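You operate a simulated robot arm through the tools that you are given. There is no shell and no other tool.

You run a simulated robot arm. Do the job below in one go: nothing can be reset, and whatever is moved stays where it is left.

TASK
Sew the cream strip from the orange mat to its blue band.
Fine: start at the ring, end with the foot up and the strip back on the mat; leave the other strips unsewn.

Only the result counts: the job must be done as asked and must still hold three seconds after the hand-in. Knocking over, shifting, dropping, spilling or breaking anything else fails it.

THE ROBOT
A 6-joint arm with a fingered hand, fixed in place. Base frame: the origin is at the foot of the arm, x ahead of it, y to its left, z up. Units: cm, degrees, N and s.
With the tool pointing down near the work surface it reaches from about 12 to 68 cm from the base axis. Its first joint turns from -115.0 to 115.0 degrees. Payload 4 kg.
The TCP is the grasp point between the finger pads, 2.6 cm short of the fingertips. In the tool frame z runs along the fingers and y along their closing line. The gripper opens to 13.2 cm. The gripper's body begins 7.3 cm behind the TCP. The gripper is a hand of 4 fingers: y runs from the thumb to the fingers, the wrist lies at [0, 0, -23.9] in the tool frame, and closing takes about 1.5 s.
Orientation is that of the tool frame in the base frame, as a unit quaternion [w, x, y, z]. With the fingers straight down and closing along the base's y, the tool's x points along the base's -x, its y along +y and its z along -z.

THE INTERFACE
- The arm moves only by the tool play_rows. Its argument "targets" is a list of rows, each a list of 7 numbers: the shift along the tool's x, y, z in cm, then the turn, a rotation vector about the tool's x, y, z in degrees, then the closure in counts, from 0 (fully open) to 255 (shut). In form: [[x, y, z, ax, ay, az, hand], ...]. A call has 1 to 20 rows; each row shifts and turns the commanded pose from where the row before left it, along the tool's axes as they then stand. Each row takes 0.2 s and may step no farther than 5 cm and 8.6 degrees from the row before; otherwise, or with a gripper value out of range, the whole call is refused. Where a pose cannot be reached the arm comes as near as it can. A force on the tool above 80 N (or 10 N above the force at the start of the call, whichever is more), or a blocked arm, ends the call early, and 0.2 s more pass. Each finger travels about 15.3 cm/s and halts on what it meets, pressing with about 29 N; the grip force reading is that of the motor and also rises with nothing between the fingers. The clock runs only during rows and for 0.2 s after the last one: add rows that do not move to give the fingers time. The reply holds the time, the measured pose of the TCP, the force on the tool along the base axes, the opening and the grip force, in the units named above and with some noise, with the torque about the TCP (base axes, N m) and any sound that the robot's microphone picked up.
- Cameras (640 x 400 px; columns grow to the right, rows downward): "scene" is fixed at [5.18, 50.05, 150.61]; the picture's right is [-0.83, -0.56, 0.00], its down [-0.24, 0.36, -0.90] and it looks along [0.50, -0.75, -0.44] (base axes); focal length 310 px, centre (320, 200). "wrist" rides on the gripper at [6.8, 0.2, -9.7] in the tool frame; the picture's right is [-0.03, 1.00, 0.00], its down [-0.82, -0.02, -0.58] and it looks along [-0.58, -0.01, 0.82] (tool axes); focal length 270 px, centre (320, 200). There is no depth. A picture from a camera that has moved, and an enlarged one, comes with that camera's place and axes in the base frame and with its lens.
- get_image(camera): a new picture of that camera. No time passes.
- slide_trunk(by): slides the trunk up (or, below 0, down) by that many cm; the arm rides with it, the base frame stays. It gives what a move gives, with no picture.
- set_grasp(shape): the hand has 4 fingers and takes this shape, open, in about a second: jaw (thumb against the fingers, like two jaws); tri (thumb and two fingers); tip (a fingertip pinch); poke (one finger out to press); point (the index stretched); flat (the hand flat); cup (the hand cupped); fist (a fist). The gripper value then closes the fingers along that shape, each until it touches; the sizes above hold for jaw. It gives what a move gives, with no picture.
- zoom(camera, box): a new picture of the part [left, top, right, bottom] of that camera's present view, enlarged. No time passes.
- job_done(): hands the job in; it is judged then, once.

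Nothing tells you positions but the pictures and the camera data. Unless the task says otherwise, let go and move clear before handing in.

The tools are called after "Call:" as a command line: name --pt "numbers of a row" for each row, then --argument value for the rest, lists and objects as JSON in quotes. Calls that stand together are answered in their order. play_rows: Moves the arm, as the interface text tells. Its arguments: {"type":"object","properties":{"targets":{"type":"array","items":{"type":"array","items":{"type":"number"}}}},"required":["targets"]} The other tools are called the same way: slide_trunk (by) slides the trunk up or down; set_grasp (shape) gives the hand a shape; get_image (camera) takes a picture; zoom (camera, box) takes an enlarged picture of a part of a camera's view; job_done () hands the job in.

At the start:

```text
time_s: 0.0
ee_pos: [34.27, -25.8, 128.14]
tcp_rot: [-0.001, 0.0, 1.0, 0.0]
contact_force: [0.1, -0.8, -0.2]
ft_torque: [-0.03, -0.02, -0.02]
gripper_width: 13.19
grasp_force: 0.0
shape: jaw
trunk travel left (down, up): [-90.0, 9.0]
```

scene: 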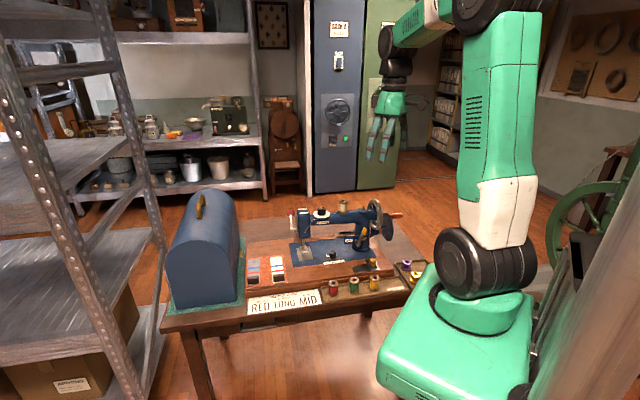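
wrist: 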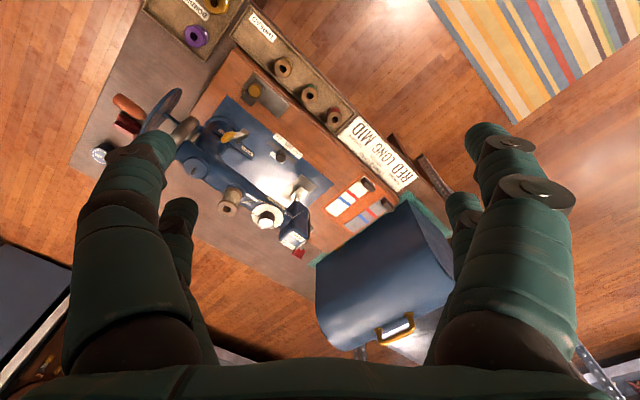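

I see a sewing machine on a table with a blue case, two mats holding strips, and spool trays in front. I'll enlarge the views to find the strips, the presser-foot lever, the handwheel, and any labels.

Call:
zoom --camera "scene" --box '[240, 190, 420, 310]'

Call:
zoom --camera "scene" --box '[280, 190, 360, 270]'

Call:
zoom --camera "wrist" --box '[80, 60, 440, 280]'

Call:
zoom --camera "wrist" --box '[180, 100, 340, 270]'

```text
3.33 times, centred on (330, 250) of scene
camera zoom: at [5.18, 50.05, 150.61], right [-0.83, -0.56, 0.0], down [-0.24, 0.36, -0.9], along [0.5, -0.75, -0.44], focal length 1032 px, centre (287, 33)
```

zoom: 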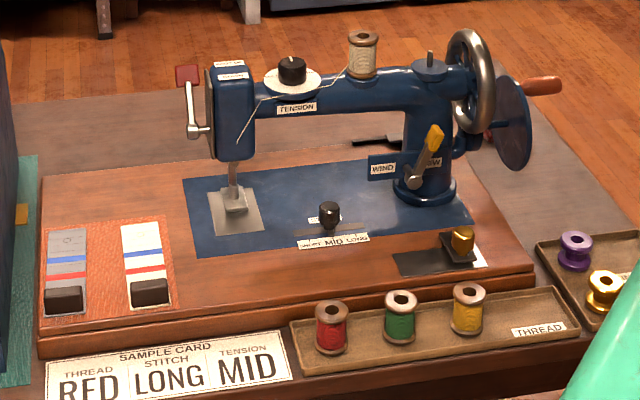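

```text
5.00 times, centred on (320, 230) of scene
camera zoom: at [5.18, 50.05, 150.61], right [-0.83, -0.56, 0.0], down [-0.24, 0.36, -0.9], along [0.5, -0.75, -0.44], focal length 1548 px, centre (320, 50)
```

zoom: 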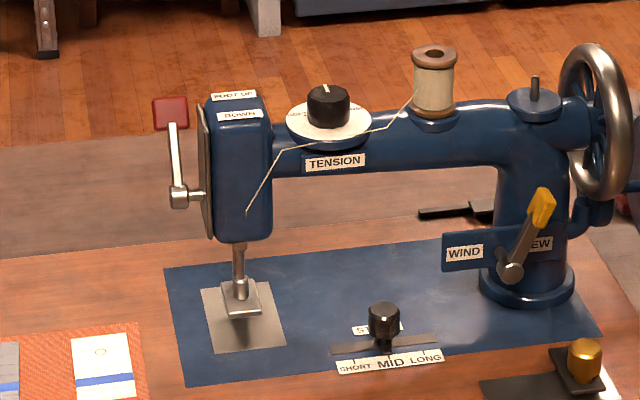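

```text
1.78 times, centred on (260, 170) of wrist
camera zoom: at [27.47, -25.78, 137.68], right [0.03, 1.0, 0.0], down [0.82, -0.02, 0.58], along [0.58, -0.01, -0.82], focal length 480 px, centre (427, 253)
```

zoom: 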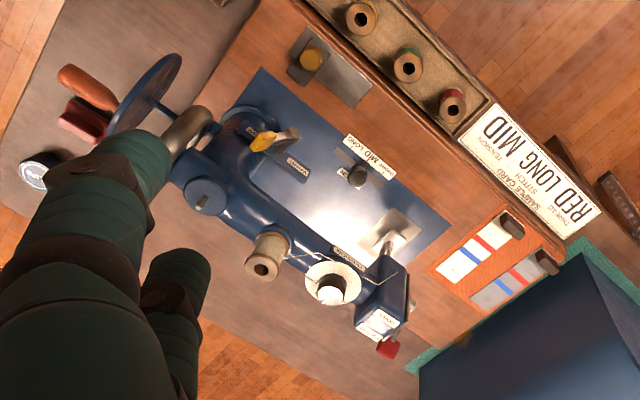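

```text
2.35 times, centred on (260, 185) of wrist
camera zoom: at [27.47, -25.78, 137.68], right [0.03, 1.0, 0.0], down [0.82, -0.02, 0.58], along [0.58, -0.01, -0.82], focal length 636 px, centre (461, 235)
```

zoom: 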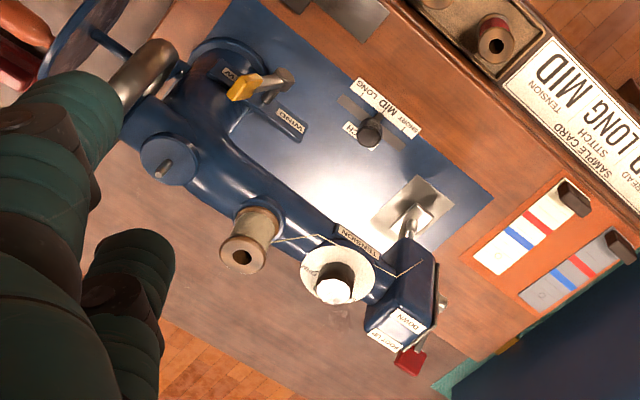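

I take the table top to be near z≈75. The machine head is around (66,-32), the crank near (41,-60), and the mat with the strips near (70,-18). I'll lower the trunk a little for a closer look with the wrist camera.

Call:
slide_trunk --by -18

Call:
get_image --camera "wrist"

Call:
get_image --camera "scene"

```text
time_s: 2.0
ee_pos: [34.25, -25.88, 109.97]
tcp_rot: [0.001, 0.0, 1.0, 0.0]
contact_force: [0.8, -0.3, 0.1]
ft_torque: [-0.02, -0.01, -0.02]
gripper_width: 13.18
grasp_force: 0.1
shape: jaw
trunk travel left (down, up): [-72.0, 27.0]
```

```text
taken
camera wrist: at [27.47, -25.78, 119.69], right [0.02, 1.0, 0.0], down [0.82, -0.02, 0.58], along [0.58, -0.01, -0.82], focal length 270 px, centre (320, 200)
```

wrist: 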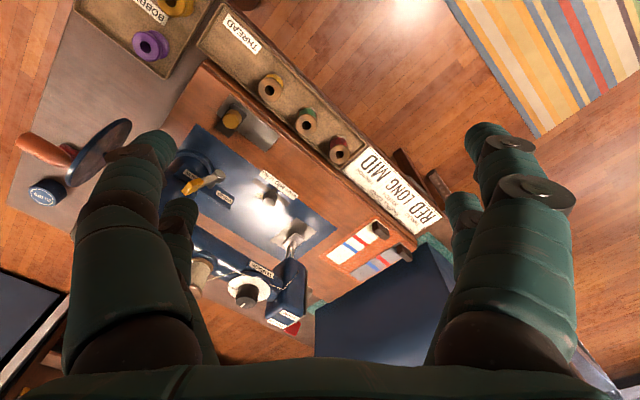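

```text
taken
```

scene: 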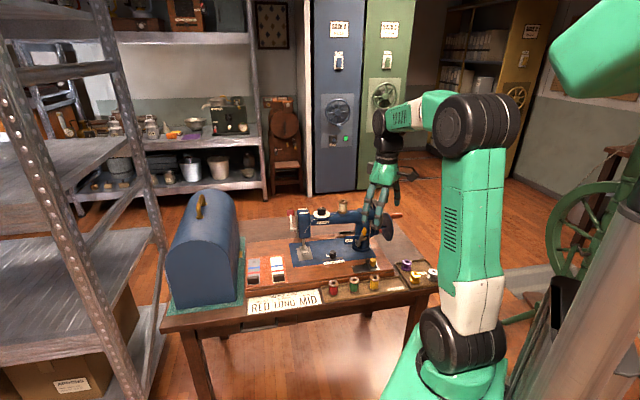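

The machine stands at an angle with its head toward +x/+y, and there are trays labelled THREAD and BOBBINS. I'm enlarging details to read the settings before moving.

Call:
zoom --camera "wrist" --box '[170, 140, 330, 240]'

Call:
zoom --camera "wrist" --box '[190, 230, 330, 330]'

Call:
zoom --camera "wrist" --box '[310, 190, 450, 290]'

Call:
zoom --camera "wrist" --box '[10, 80, 210, 220]'

Call:
zoom --camera "wrist" --box '[70, 0, 270, 120]'

Call:
zoom --camera "wrist" --box '[330, 130, 470, 240]'

```text
4.00 times, centred on (250, 190) of wrist
camera zoom: at [27.47, -25.78, 119.69], right [0.02, 1.0, 0.0], down [0.82, -0.02, 0.58], along [0.58, -0.01, -0.82], focal length 1081 px, centre (600, 240)
```

zoom: 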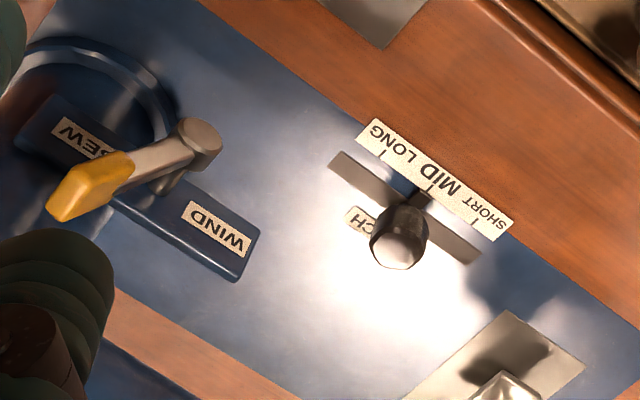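

```text
4.00 times, centred on (260, 280) of wrist
camera zoom: at [27.47, -25.78, 119.69], right [0.02, 1.0, 0.0], down [0.82, -0.02, 0.58], along [0.58, -0.01, -0.82], focal length 1081 px, centre (560, -120)
```

zoom: 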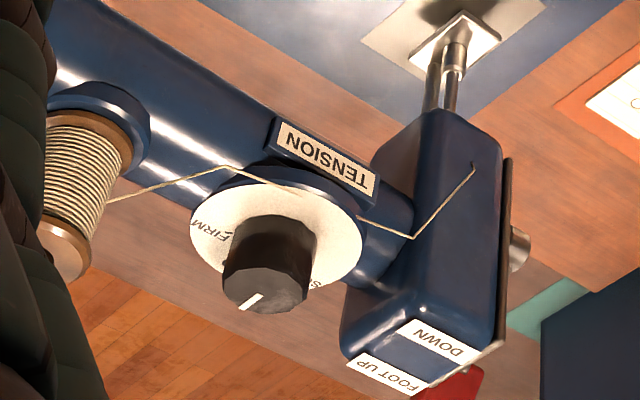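

```text
4.00 times, centred on (380, 240) of wrist
camera zoom: at [27.47, -25.78, 119.69], right [0.02, 1.0, 0.0], down [0.82, -0.02, 0.58], along [0.58, -0.01, -0.82], focal length 1081 px, centre (80, 40)
```

zoom: 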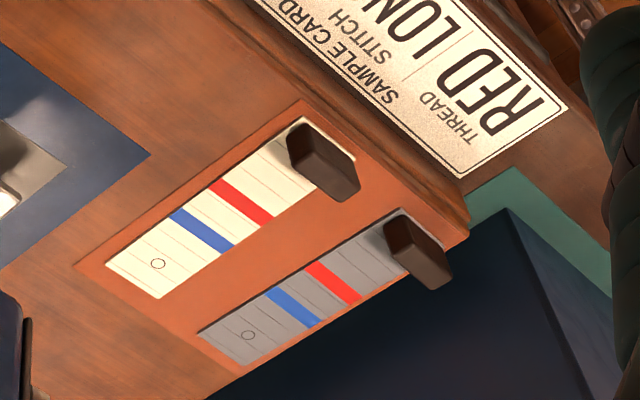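

```text
2.86 times, centred on (110, 150) of wrist
camera zoom: at [27.47, -25.78, 119.69], right [0.02, 1.0, 0.0], down [0.82, -0.02, 0.58], along [0.58, -0.01, -0.82], focal length 772 px, centre (920, 343)
```

zoom: 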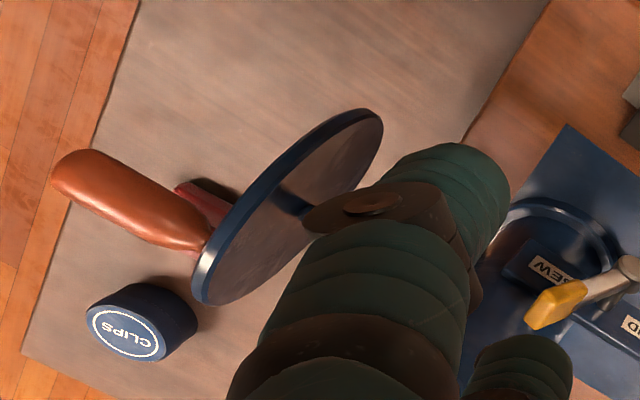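

```text
3.20 times, centred on (170, 60) of wrist
camera zoom: at [27.47, -25.78, 119.69], right [0.02, 1.0, 0.0], down [0.82, -0.02, 0.58], along [0.58, -0.01, -0.82], focal length 865 px, centre (800, 648)
```

zoom: 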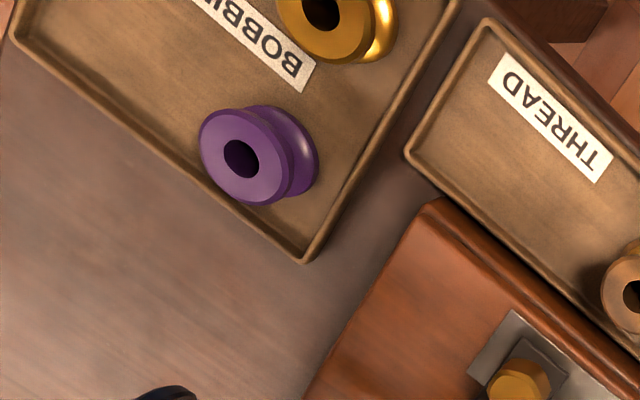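

```text
3.64 times, centred on (400, 185) of wrist
camera zoom: at [27.47, -25.78, 119.69], right [0.02, 1.0, 0.0], down [0.82, -0.02, 0.58], along [0.58, -0.01, -0.82], focal length 983 px, centre (29, 254)
```

zoom: 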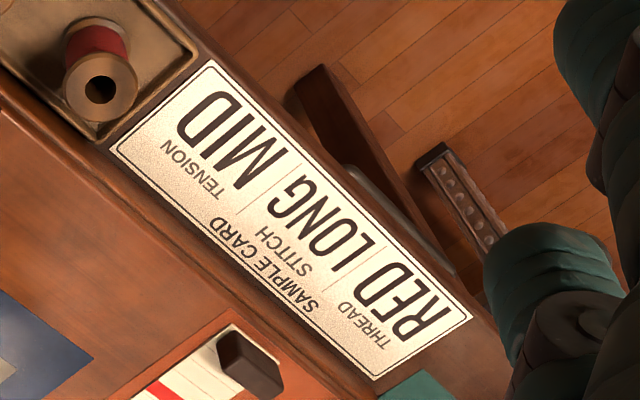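

The lever stands at SEW, the stitch at MID and the foot is up, so only the strip, the foot lever and the crank should need touching. I'll turn the hand 45° to match the machine and move it in front of the head for a closer view.

Call:
play_rows --pt "-2.5 3.0 0 0 0 0 0" --pt "-2.5 3.0 0 0 0 0 0" --pt "-2.5 3.0 0 0 0 0 0" --pt "0 0 0 0 0 7.5 0" --pt "0 0 0 0 0 7.5 0" --pt "0 0 0 0 0 7.5 0" --pt "0 0 0 0 0 7.5 0" --pt "0 0 0 0 0 7.5 0" --pt "0 0 0 0 0 7.5 0" --pt "0 0 0 0 0 0 0" --pt "0 0 0 0 0 0 0"

Call:
get_image --camera "wrist"

Call:
get_image --camera "scene"

```text
time_s: 4.4
ee_pos: [41.77, -16.75, 110.1]
tcp_rot: [0.001, 0.383, 0.924, 0.0]
contact_force: [-0.6, 0.4, -0.1]
ft_torque: [-0.01, 0.01, 0.02]
gripper_width: 13.19
grasp_force: 0.0
shape: jaw
trunk travel left (down, up): [-72.0, 27.0]
```

```text
taken
camera wrist: at [37.09, -11.96, 119.67], right [0.73, 0.69, 0.0], down [0.56, -0.59, 0.58], along [0.4, -0.42, -0.82], focal length 270 px, centre (320, 200)
```

wrist: 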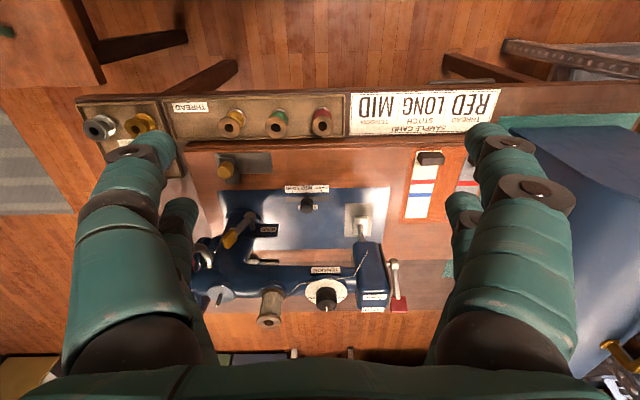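

```text
taken
```

scene: 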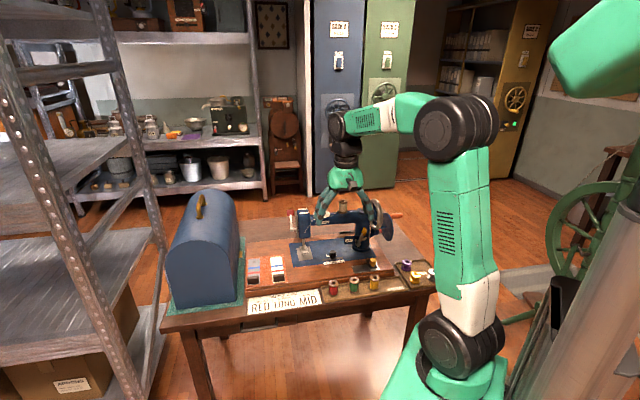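

The picture now lines up with the machine, with its front facing up in the image. I'll enlarge the strips, the foot area, the lever and the dial.

Call:
zoom --camera "wrist" --box '[380, 130, 500, 230]'

Call:
zoom --camera "wrist" --box '[320, 190, 430, 320]'

Call:
zoom --camera "wrist" --box '[190, 140, 350, 250]'

Call:
zoom --camera "wrist" --box '[200, 240, 360, 340]'

Call:
zoom --camera "scene" --box '[340, 180, 420, 250]'

Call:
zoom --camera "scene" --box '[230, 195, 330, 295]'

```text
4.00 times, centred on (440, 180) of wrist
camera zoom: at [37.09, -11.96, 119.67], right [0.73, 0.69, 0.0], down [0.56, -0.59, 0.58], along [0.4, -0.42, -0.82], focal length 1081 px, centre (-160, 280)
```

zoom: 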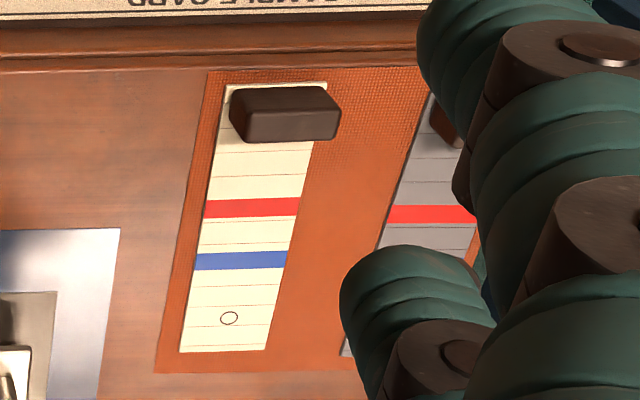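

```text
3.08 times, centred on (375, 255) of wrist
camera zoom: at [37.09, -11.96, 119.67], right [0.73, 0.69, 0.0], down [0.56, -0.59, 0.58], along [0.4, -0.42, -0.82], focal length 832 px, centre (151, 31)
```

zoom: 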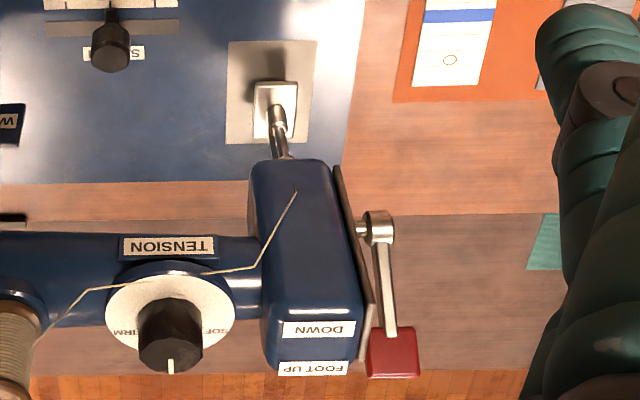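

```text
3.64 times, centred on (270, 195) of wrist
camera zoom: at [37.09, -11.96, 119.67], right [0.73, 0.69, 0.0], down [0.56, -0.59, 0.58], along [0.4, -0.42, -0.82], focal length 983 px, centre (502, 218)
```

zoom: 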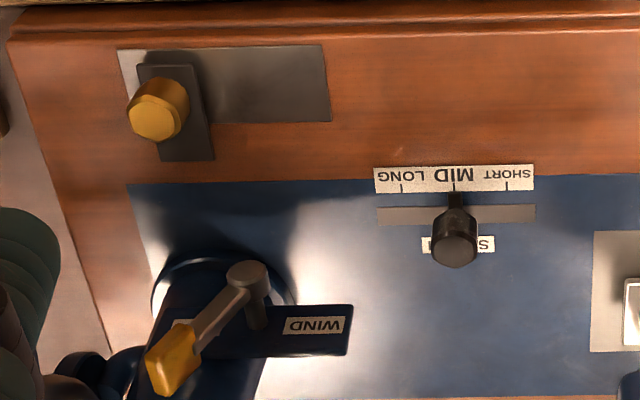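

```text
4.00 times, centred on (280, 290) of wrist
camera zoom: at [37.09, -11.96, 119.67], right [0.73, 0.69, 0.0], down [0.56, -0.59, 0.58], along [0.4, -0.42, -0.82], focal length 1081 px, centre (480, -160)
```

zoom: 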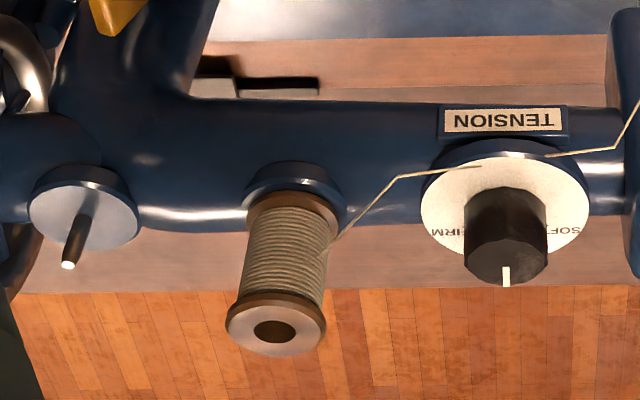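

```text
5.71 times, centred on (380, 215) of scene
camera zoom: at [5.18, 50.05, 150.61], right [-0.83, -0.56, 0.0], down [-0.24, 0.36, -0.9], along [0.5, -0.75, -0.44], focal length 1769 px, centre (-23, 114)
```

zoom: 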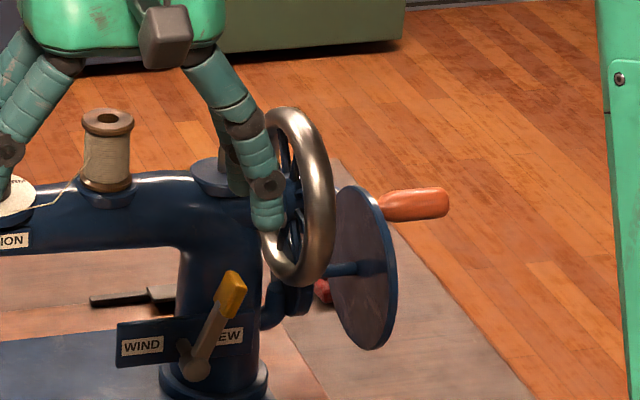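

```text
4.00 times, centred on (280, 245) of scene
camera zoom: at [5.18, 50.05, 150.61], right [-0.83, -0.56, 0.0], down [-0.24, 0.36, -0.9], along [0.5, -0.75, -0.44], focal length 1238 px, centre (480, 20)
```

zoom: 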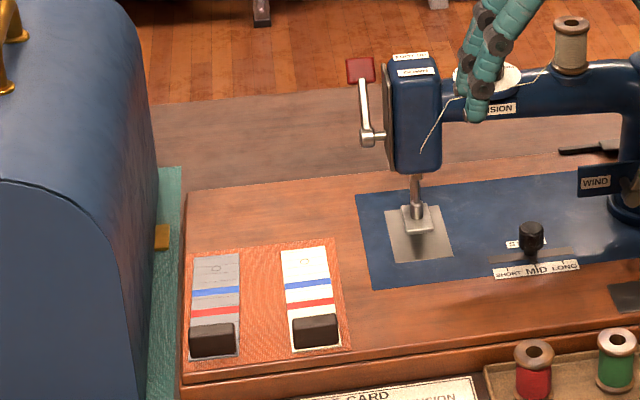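

The strip's ring is at about (74.5,-22.4), its clip block at about (66,-14.3), and the needle plate centre at about (68,-32.6), with the bed near z=75.3. I'll tilt the hand 20° for reach, partly close it, and hover above the cream strip's clip to look closer.

Call:
play_rows --pt "0 0 0 0 -6.67 0 100" --pt "0 0 0 0 -6.67 0 100" --pt "0 0 0 0 -6.66 0 100" --pt "-0.993 2.707 3.706 0 0 0 100" --pt "-0.993 2.707 3.706 0 0 0 100" --pt "-0.993 2.707 3.706 0 0 0 100" --pt "-0.993 2.707 3.706 0 0 0 100" --pt "-0.993 2.707 3.706 0 0 0 100" --pt "0 0 0 0 0 0 100" --pt "0 0 0 0 0 0 100"

Call:
get_image --camera "wrist"

Call:
get_image --camera "scene"

```text
time_s: 6.6
ee_pos: [59.26, -15.02, 94.23]
tcp_rot: [0.161, 0.377, 0.91, -0.067]
contact_force: [-0.6, -0.9, -0.4]
ft_torque: [0.01, 0.03, -0.01]
gripper_width: 8.05
grasp_force: 0.1
shape: jaw
trunk travel left (down, up): [-72.0, 27.0]
```

```text
taken
camera wrist: at [52.47, -8.13, 100.97], right [0.72, 0.69, 0.01], down [0.39, -0.42, 0.82], along [0.57, -0.59, -0.57], focal length 270 px, centre (320, 200)
```

wrist: 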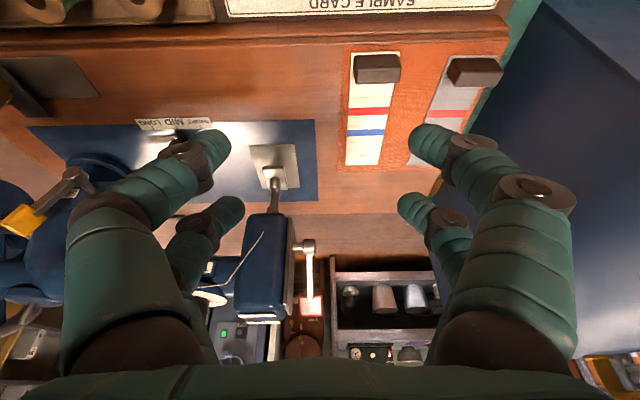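

```text
taken
```

scene: 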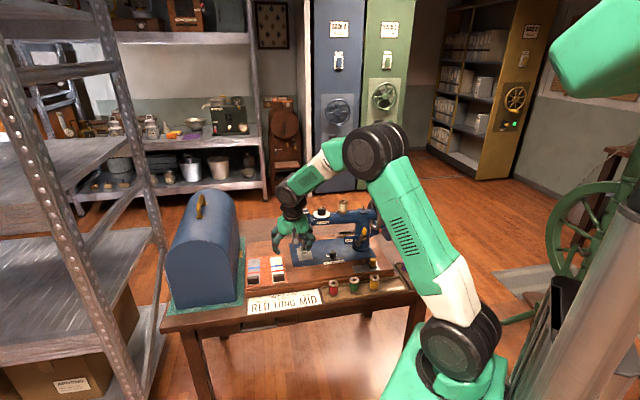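

The hand has two digits on each side, roughly 2 cm fore and aft of the TCP. I'll check whether the fingertip-pinch shape suits the clip better.

Call:
set_grasp --shape "tip"

Call:
get_image --camera "wrist"

Call:
zoom --camera "scene" --box '[250, 180, 330, 260]'

```text
time_s: 7.5
ee_pos: [59.23, -15.15, 94.32]
tcp_rot: [0.16, 0.377, 0.91, -0.066]
contact_force: [-0.5, 0.1, -0.8]
ft_torque: [0.0, -0.02, -0.01]
gripper_width: 13.2
grasp_force: 0.1
shape: tip
trunk travel left (down, up): [-72.0, 27.0]
```

```text
taken
camera wrist: at [52.48, -8.13, 100.97], right [0.72, 0.69, 0.01], down [0.39, -0.42, 0.82], along [0.57, -0.59, -0.57], focal length 270 px, centre (320, 200)
```

wrist: 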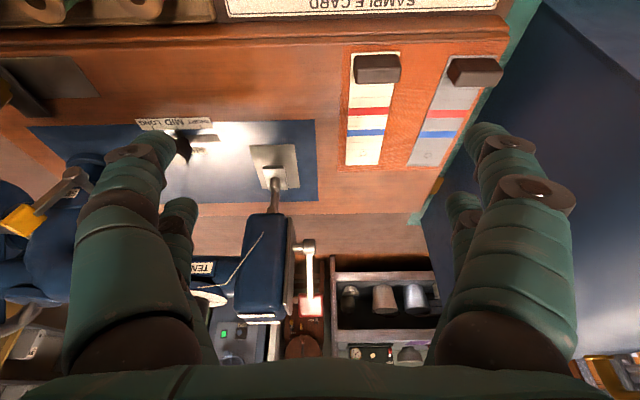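

```text
5.00 times, centred on (290, 220) of scene
camera zoom: at [5.18, 50.05, 150.61], right [-0.83, -0.56, 0.0], down [-0.24, 0.36, -0.9], along [0.5, -0.75, -0.44], focal length 1548 px, centre (470, 100)
```

zoom: 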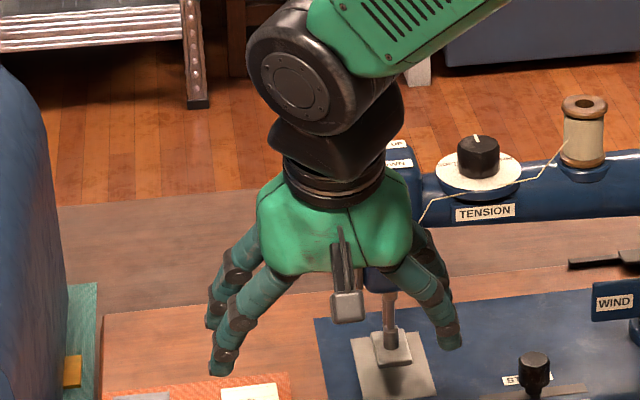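

The open shape looks the same, so I'll close the fingers partway in free air to see how this shape behaves.

Call:
play_rows --pt "0 0 0 0 0 0 130" --pt "0 0 0 0 0 0 130" --pt "0 0 0 0 0 0 130" --pt "0 0 0 0 0 0 130"

Call:
get_image --camera "wrist"

Call:
zoom --camera "scene" --box '[250, 180, 330, 260]'

```text
time_s: 8.5
ee_pos: [59.22, -15.12, 94.27]
tcp_rot: [0.161, 0.376, 0.91, -0.065]
contact_force: [0.1, -0.4, 0.1]
ft_torque: [0.01, 0.02, -0.01]
gripper_width: 6.53
grasp_force: 0.0
shape: tip
trunk travel left (down, up): [-72.0, 27.0]
```

```text
taken
camera wrist: at [52.48, -8.13, 100.97], right [0.72, 0.69, 0.01], down [0.39, -0.42, 0.82], along [0.57, -0.59, -0.57], focal length 270 px, centre (320, 200)
```

wrist: 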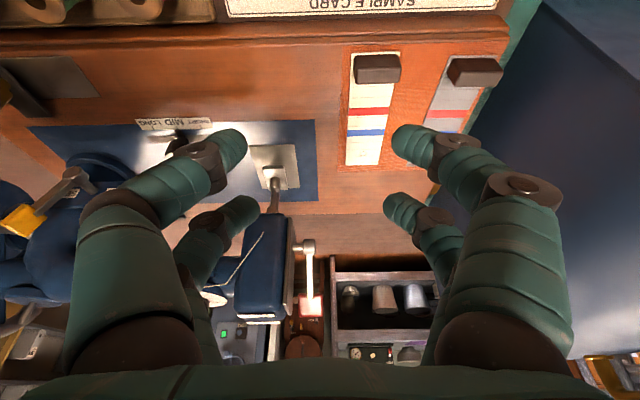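

```text
5.00 times, centred on (290, 220) of scene
camera zoom: at [5.18, 50.05, 150.61], right [-0.83, -0.56, 0.0], down [-0.24, 0.36, -0.9], along [0.5, -0.75, -0.44], focal length 1548 px, centre (470, 100)
```

zoom: 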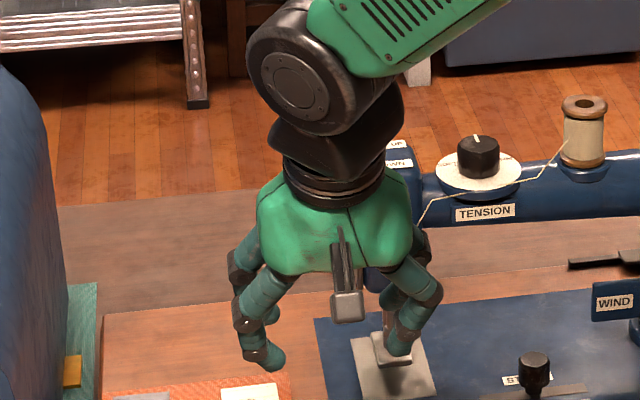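

I'll close fully in the air to see where the digits meet.

Call:
play_rows --pt "0 0 0 0 0 0 255" --pt "0 0 0 0 0 0 255" --pt "0 0 0 0 0 0 255" --pt "0 0 0 0 0 0 255" --pt "0 0 0 0 0 0 255" --pt "0 0 0 0 0 0 255"

Call:
get_image --camera "wrist"

Call:
zoom --camera "scene" --box '[250, 180, 330, 260]'

```text
time_s: 9.9
ee_pos: [59.18, -15.05, 94.31]
tcp_rot: [0.161, 0.377, 0.91, -0.065]
contact_force: [-0.3, -0.9, -0.1]
ft_torque: [-0.03, 0.01, -0.01]
gripper_width: 0.02
grasp_force: 29.1
shape: tip
trunk travel left (down, up): [-72.0, 27.0]
```

```text
taken
camera wrist: at [52.48, -8.13, 100.97], right [0.72, 0.69, 0.01], down [0.39, -0.42, 0.82], along [0.57, -0.59, -0.57], focal length 270 px, centre (320, 200)
```

wrist: 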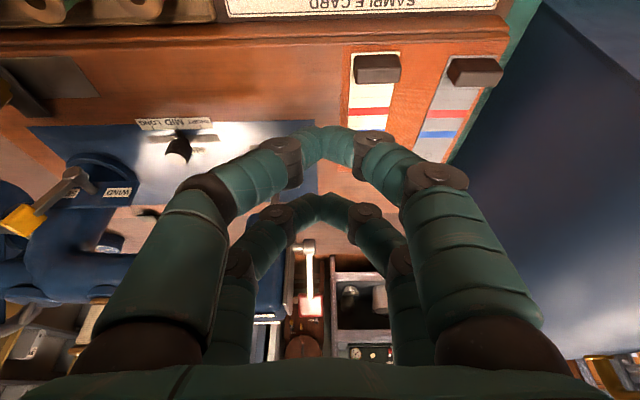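

```text
5.00 times, centred on (290, 220) of scene
camera zoom: at [5.18, 50.05, 150.61], right [-0.83, -0.56, 0.0], down [-0.24, 0.36, -0.9], along [0.5, -0.75, -0.44], focal length 1548 px, centre (470, 100)
```

zoom: 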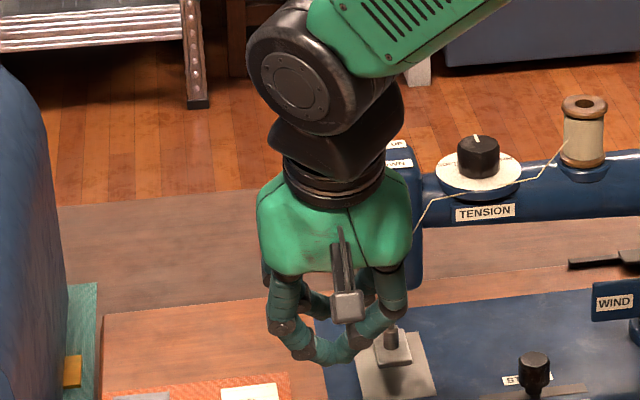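

All four digits close as two opposing pairs. I'll check how the "poke" shape looks, since it may suit the foot lever.

Call:
set_grasp --shape "poke"

Call:
get_image --camera "wrist"

Call:
zoom --camera "scene" --box '[250, 180, 330, 260]'

```text
time_s: 10.8
ee_pos: [59.19, -15.06, 94.26]
tcp_rot: [0.161, 0.377, 0.91, -0.066]
contact_force: [-0.2, 0.8, -0.1]
ft_torque: [0.01, 0.0, 0.01]
gripper_width: 0.0
grasp_force: 0.0
shape: poke
trunk travel left (down, up): [-72.0, 27.0]
```

```text
taken
camera wrist: at [52.48, -8.13, 100.97], right [0.72, 0.69, 0.01], down [0.39, -0.42, 0.82], along [0.57, -0.59, -0.57], focal length 270 px, centre (320, 200)
```

wrist: 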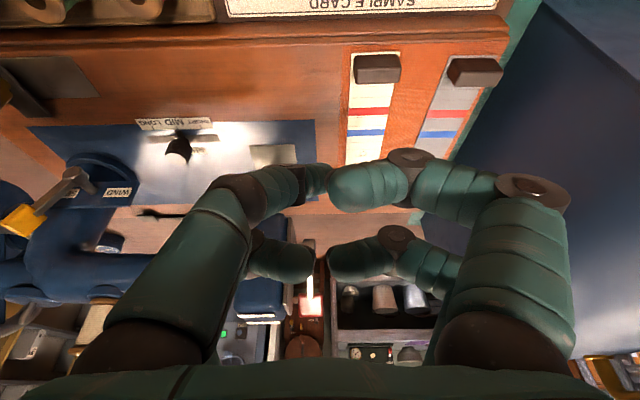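

```text
5.00 times, centred on (290, 220) of scene
camera zoom: at [5.18, 50.05, 150.61], right [-0.83, -0.56, 0.0], down [-0.24, 0.36, -0.9], along [0.5, -0.75, -0.44], focal length 1548 px, centre (470, 100)
```

zoom: 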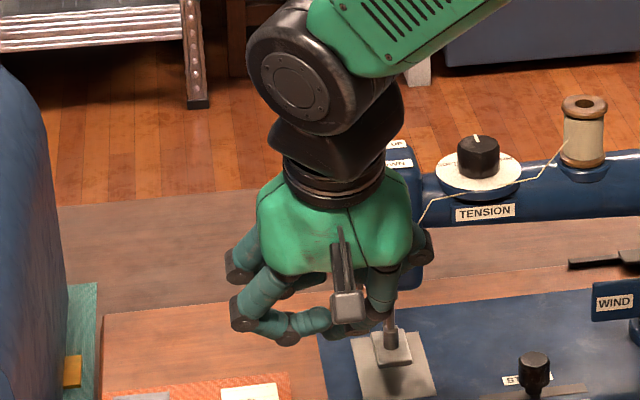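

I'll return to the jaw shape and enlarge the view of the strips and foot from here to refine positions.

Call:
set_grasp --shape "jaw"

Call:
zoom --camera "wrist" --box '[330, 40, 450, 180]'

Call:
zoom --camera "wrist" --box '[220, 130, 340, 330]'

Call:
zoom --camera "wrist" --box '[240, 130, 320, 200]'

```text
time_s: 11.7
ee_pos: [59.05, -15.11, 94.36]
tcp_rot: [0.16, 0.377, 0.91, -0.066]
contact_force: [0.1, -0.1, -1.0]
ft_torque: [0.03, 0.0, 0.01]
gripper_width: 13.17
grasp_force: 0.1
shape: jaw
trunk travel left (down, up): [-72.0, 27.0]
```

```text
2.86 times, centred on (390, 110) of wrist
camera zoom: at [52.48, -8.13, 100.97], right [0.72, 0.69, 0.01], down [0.39, -0.42, 0.82], along [0.57, -0.59, -0.57], focal length 772 px, centre (120, 457)
```

zoom: 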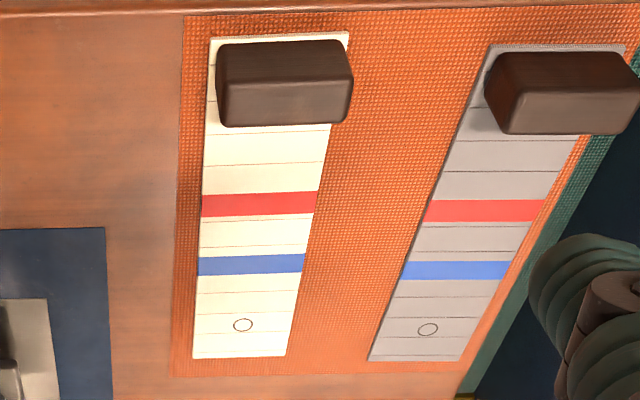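

```text
2.00 times, centred on (280, 230) of wrist
camera zoom: at [52.48, -8.13, 100.97], right [0.72, 0.69, 0.01], down [0.39, -0.42, 0.82], along [0.57, -0.59, -0.57], focal length 541 px, centre (400, 140)
```

zoom: 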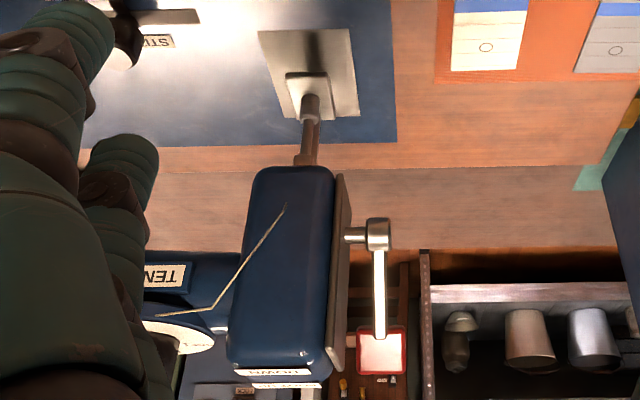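

```text
5.71 times, centred on (280, 165) of wrist
camera zoom: at [52.48, -8.13, 100.97], right [0.72, 0.69, 0.01], down [0.39, -0.42, 0.82], along [0.57, -0.59, -0.57], focal length 1544 px, centre (549, 400)
```

zoom: 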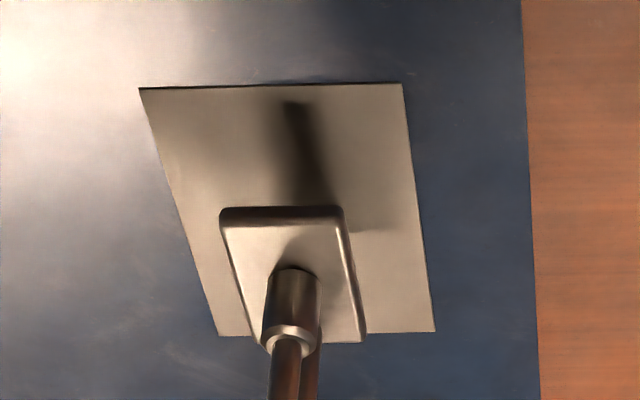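

The machine's axes sit at 45°, and the needle plate centre is near (68.05,-32.85). I want a low front view of the foot to find the needle, so I'll move down in front of it, still well clear.

Call:
play_rows --pt "-0.086 -1.575 3.33 0 0 0 0" --pt "-0.086 -1.575 3.33 0 0 0 0" --pt "-0.086 -1.575 3.33 0 0 0 0" --pt "-0.086 -1.575 3.33 0 0 0 0" --pt "0 0 0 0 0 0 0"

Call:
get_image --camera "wrist"

Call:
zoom --camera "wrist" --box '[270, 120, 370, 240]'

Call:
zoom --camera "scene" --box '[270, 200, 350, 280]'

```text
time_s: 12.9
ee_pos: [58.21, -23.21, 81.88]
tcp_rot: [0.161, 0.377, 0.91, -0.066]
contact_force: [0.3, -1.2, 0.3]
ft_torque: [0.03, -0.02, -0.01]
gripper_width: 13.2
grasp_force: 0.0
shape: jaw
trunk travel left (down, up): [-72.0, 27.0]
```

```text
taken
camera wrist: at [51.47, -16.2, 88.51], right [0.72, 0.69, 0.01], down [0.39, -0.42, 0.82], along [0.57, -0.59, -0.57], focal length 270 px, centre (320, 200)
```

wrist: 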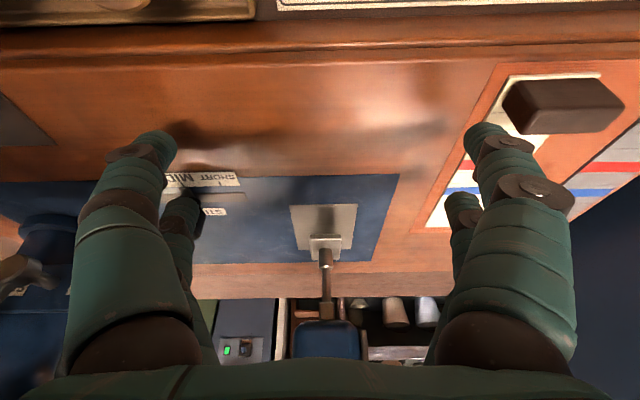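

```text
3.33 times, centred on (320, 180) of wrist
camera zoom: at [51.47, -16.2, 88.51], right [0.72, 0.69, 0.01], down [0.39, -0.42, 0.82], along [0.57, -0.59, -0.57], focal length 901 px, centre (320, 267)
```

zoom: 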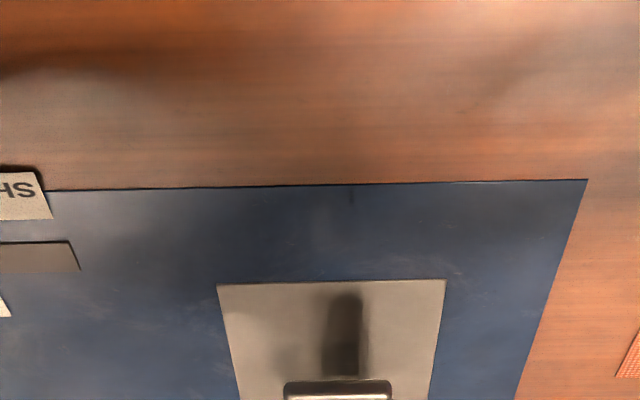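

```text
5.00 times, centred on (310, 240) of scene
camera zoom: at [5.18, 50.05, 150.61], right [-0.83, -0.56, 0.0], down [-0.24, 0.36, -0.9], along [0.5, -0.75, -0.44], focal length 1548 px, centre (370, 0)
```

zoom: 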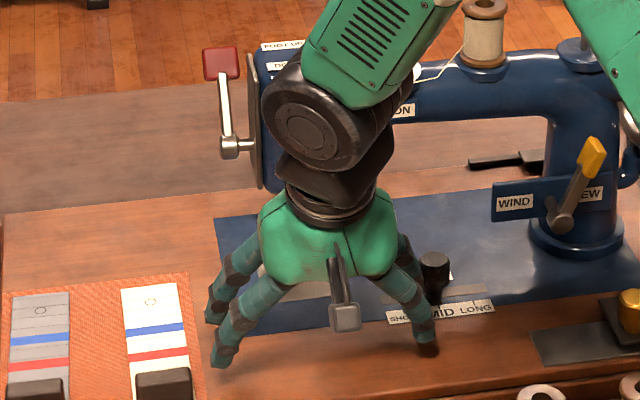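

Call:
zoom --camera "wrist" --box '[270, 195, 370, 265]'

Call:
zoom --camera "wrist" --box '[290, 200, 370, 350]'

```text
5.71 times, centred on (320, 230) of wrist
camera zoom: at [51.47, -16.2, 88.51], right [0.72, 0.69, 0.01], down [0.39, -0.42, 0.82], along [0.57, -0.59, -0.57], focal length 1544 px, centre (320, 29)
```

zoom: 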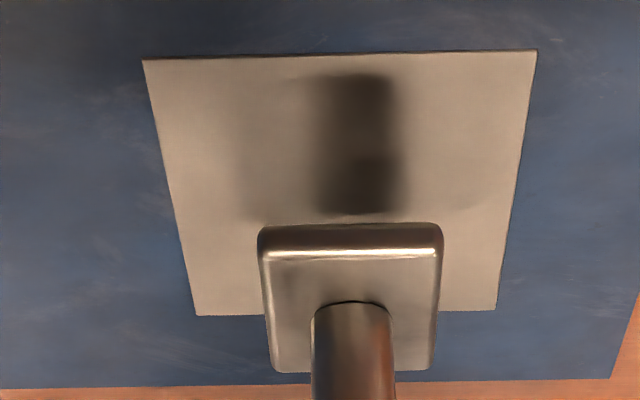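

```text
2.67 times, centred on (330, 275) of wrist
camera zoom: at [51.47, -16.2, 88.51], right [0.72, 0.69, 0.01], down [0.39, -0.42, 0.82], along [0.57, -0.59, -0.57], focal length 721 px, centre (293, 0)
```

zoom: 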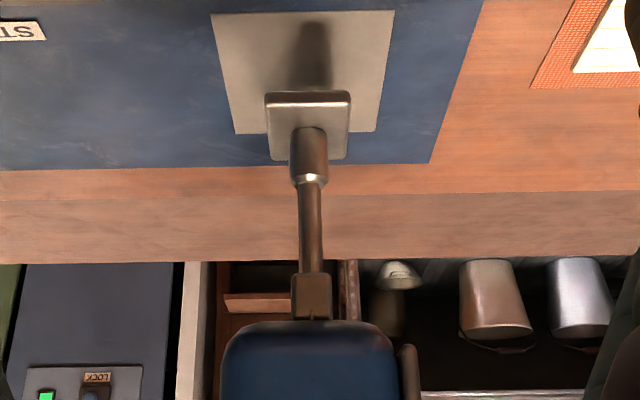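

By combining views I place the bed at z≈76.05, the needle at about (67.6,-32.3), the cream ring at (73.7,-22.15) and its clip at (65.5,-14.0). There is about 1.5 cm under the raised foot. I'll rise, straighten to a 5° tilt and hover over the cream clip with the fingers about 7 cm apart.

Call:
play_rows --pt "-1.37 0 -3.76 0 0 0 120" --pt "-1.37 0 -3.76 0 0 0 120" --pt "0 0 0 0 7.5 0 120" --pt "0 0 0 0 7.5 0 120" --pt "0.42 2.91 0.94 0 0 0 120" --pt "0.42 2.91 0.94 0 0 0 120" --pt "0.42 2.91 0.94 0 0 0 120" --pt "0.42 2.91 0.94 0 0 0 120" --pt "0 0 0 0 0 0 120"

Call:
get_image --camera "wrist"

Call:
zoom --camera "scene" --box '[230, 180, 330, 300]'

```text
time_s: 14.9
ee_pos: [65.4, -13.87, 86.05]
tcp_rot: [0.041, 0.382, 0.923, -0.017]
contact_force: [-0.1, 0.5, -0.3]
ft_torque: [-0.03, -0.03, 0.02]
gripper_width: 7.02
grasp_force: 0.0
shape: jaw
trunk travel left (down, up): [-72.0, 27.0]
```

```text
taken
camera wrist: at [60.17, -8.31, 95.07], right [0.72, 0.69, 0.0], down [0.53, -0.55, 0.65], along [0.45, -0.47, -0.76], focal length 270 px, centre (320, 200)
```

wrist: 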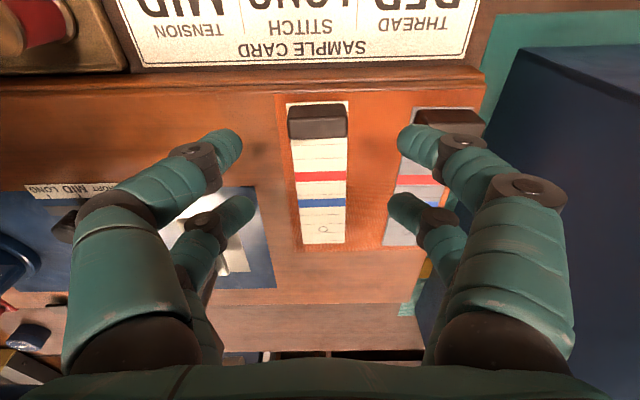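

```text
3.33 times, centred on (280, 240) of scene
camera zoom: at [5.18, 50.05, 150.61], right [-0.83, -0.56, 0.0], down [-0.24, 0.36, -0.9], along [0.5, -0.75, -0.44], focal length 1032 px, centre (453, 67)
```

zoom: 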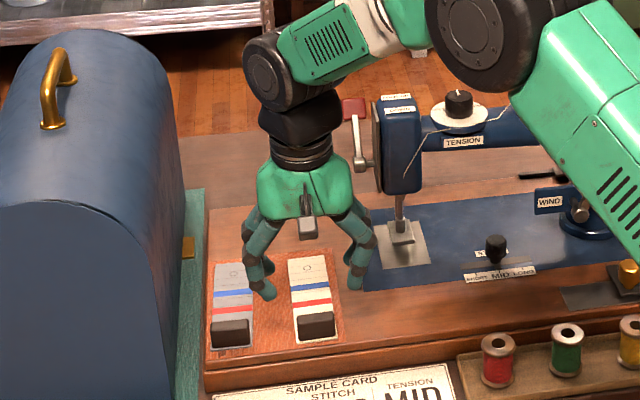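

Call:
zoom --camera "wrist" --box '[270, 90, 390, 165]'

Call:
zoom --camera "wrist" --box '[270, 90, 370, 260]'

```text
5.33 times, centred on (330, 128) of wrist
camera zoom: at [60.17, -8.31, 95.07], right [0.72, 0.69, 0.0], down [0.53, -0.55, 0.65], along [0.45, -0.47, -0.76], focal length 1442 px, centre (267, 587)
```

zoom: 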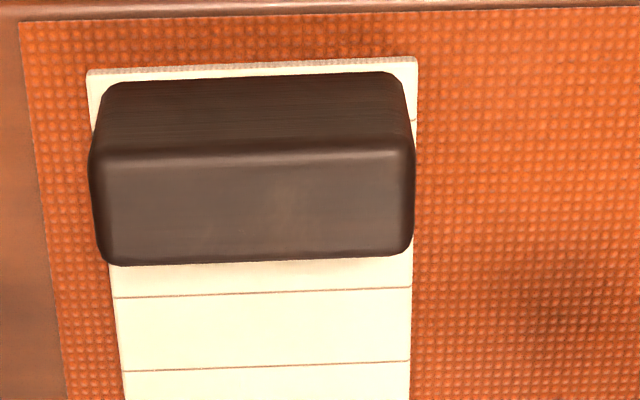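

```text
2.35 times, centred on (320, 175) of wrist
camera zoom: at [60.17, -8.31, 95.07], right [0.72, 0.69, 0.0], down [0.53, -0.55, 0.65], along [0.45, -0.47, -0.76], focal length 636 px, centre (320, 259)
```

zoom: 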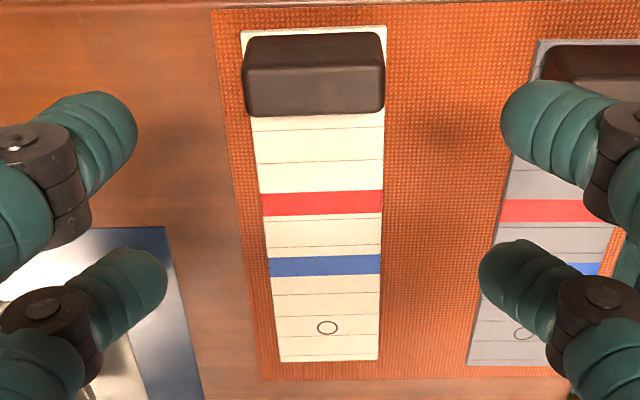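

The hand is centred over the cream clip, which is about 3.8 wide, 1.5 deep and 2.1 tall. I'll shift 1.8 cm toward the front so the far pair of digits straddles it, then descend.

Call:
play_rows --pt "1.773 -0.04 -0.155 0 0 0 120" --pt "0.199 0 2.274 0 0 0 120" --pt "0.199 0 2.274 0 0 0 120" --pt "0.199 0 2.274 0 0 0 120" --pt "0 0 0 0 0 0 120"

Call:
get_image --camera "wrist"

Call:
zoom --camera "scene" --box '[240, 220, 310, 290]'

```text
time_s: 16.1
ee_pos: [64.12, -12.55, 79.12]
tcp_rot: [0.039, 0.382, 0.923, -0.016]
contact_force: [0.3, 0.0, 0.4]
ft_torque: [0.0, 0.01, 0.03]
gripper_width: 7.01
grasp_force: 0.0
shape: jaw
trunk travel left (down, up): [-72.0, 27.0]
```

```text
taken
camera wrist: at [58.8, -7.11, 88.14], right [0.72, 0.69, 0.0], down [0.52, -0.55, 0.65], along [0.45, -0.47, -0.76], focal length 270 px, centre (320, 200)
```

wrist: 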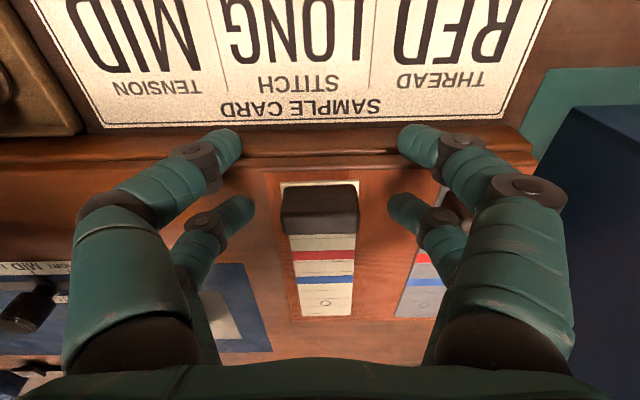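

```text
5.71 times, centred on (275, 255) of scene
camera zoom: at [5.18, 50.05, 150.61], right [-0.83, -0.56, 0.0], down [-0.24, 0.36, -0.9], along [0.5, -0.75, -0.44], focal length 1769 px, centre (577, -114)
```

zoom: 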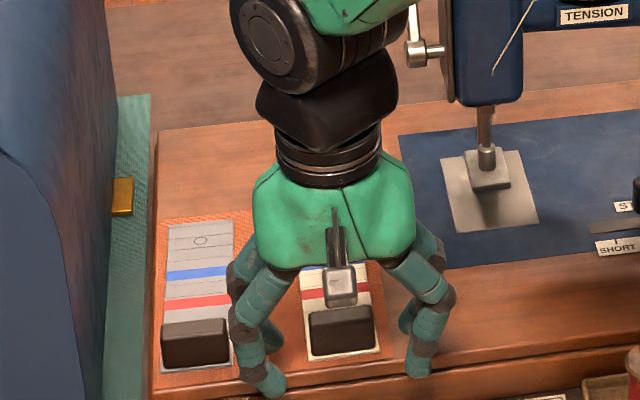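

The far digits sit on either side of the clip. Now closing gently to see where the fingers stop.

Call:
play_rows --pt "0 0 0 0 0 0 150" --pt "0 0 0 0 0 0 170" --pt "0 0 0 0 0 0 190" --pt "0 0 0 0 0 0 200" --pt "0 0 0 0 0 0 200"

Call:
get_image --camera "wrist"

Call:
zoom --camera "scene" --box '[240, 220, 310, 290]'

```text
time_s: 17.3
ee_pos: [64.03, -12.51, 79.21]
tcp_rot: [0.041, 0.382, 0.923, -0.016]
contact_force: [-0.1, 0.1, 1.9]
ft_torque: [-0.01, 0.01, 0.0]
gripper_width: 3.07
grasp_force: 0.0
shape: jaw
trunk travel left (down, up): [-72.0, 27.0]
```

```text
taken
camera wrist: at [58.79, -7.11, 88.19], right [0.72, 0.69, 0.0], down [0.52, -0.55, 0.65], along [0.45, -0.47, -0.76], focal length 270 px, centre (320, 200)
```

wrist: 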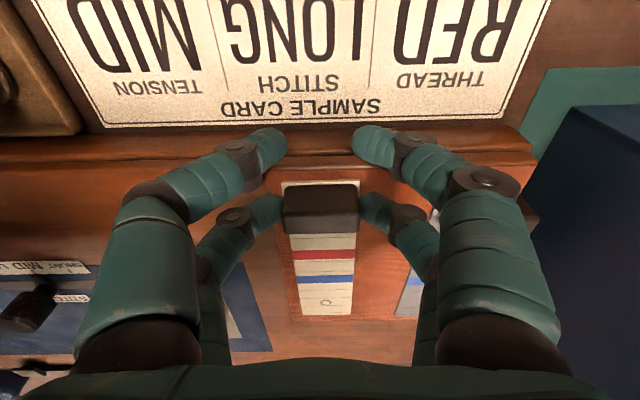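

```text
5.71 times, centred on (275, 255) of scene
camera zoom: at [5.18, 50.05, 150.61], right [-0.83, -0.56, 0.0], down [-0.24, 0.36, -0.9], along [0.5, -0.75, -0.44], focal length 1769 px, centre (577, -114)
```

zoom: 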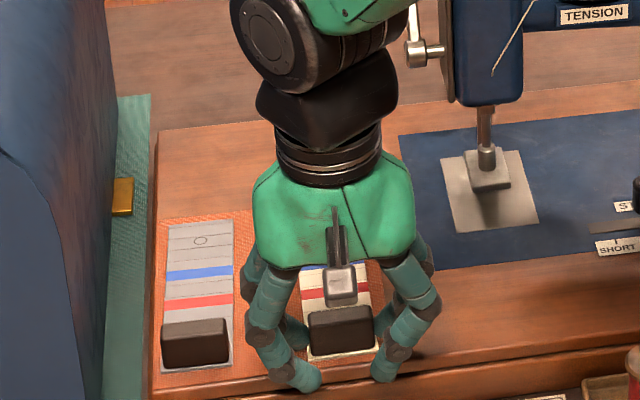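

Call:
play_rows --pt "0 0 0 0 0 0 215" --pt "0 0 0 0 0 0 230" --pt "0 0 0 0 0 0 230" --pt "0 0 0 0 0 0 230"

Call:
zoom --camera "wrist" --box '[230, 110, 410, 330]'

```text
time_s: 18.3
ee_pos: [63.91, -12.47, 79.19]
tcp_rot: [0.041, 0.383, 0.923, -0.017]
contact_force: [-0.2, 0.8, 7.6]
ft_torque: [-0.08, -0.06, 0.05]
gripper_width: 1.66
grasp_force: 0.0
shape: jaw
trunk travel left (down, up): [-72.0, 27.0]
```

```text
1.82 times, centred on (320, 220) of wrist
camera zoom: at [58.77, -7.1, 88.23], right [0.72, 0.69, 0.0], down [0.52, -0.55, 0.65], along [0.45, -0.47, -0.76], focal length 491 px, centre (320, 164)
```

zoom: 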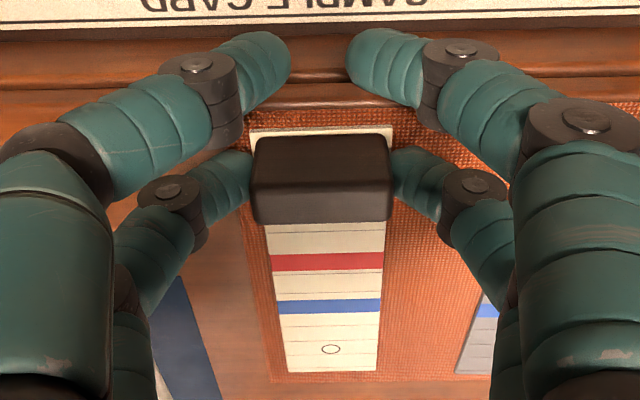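

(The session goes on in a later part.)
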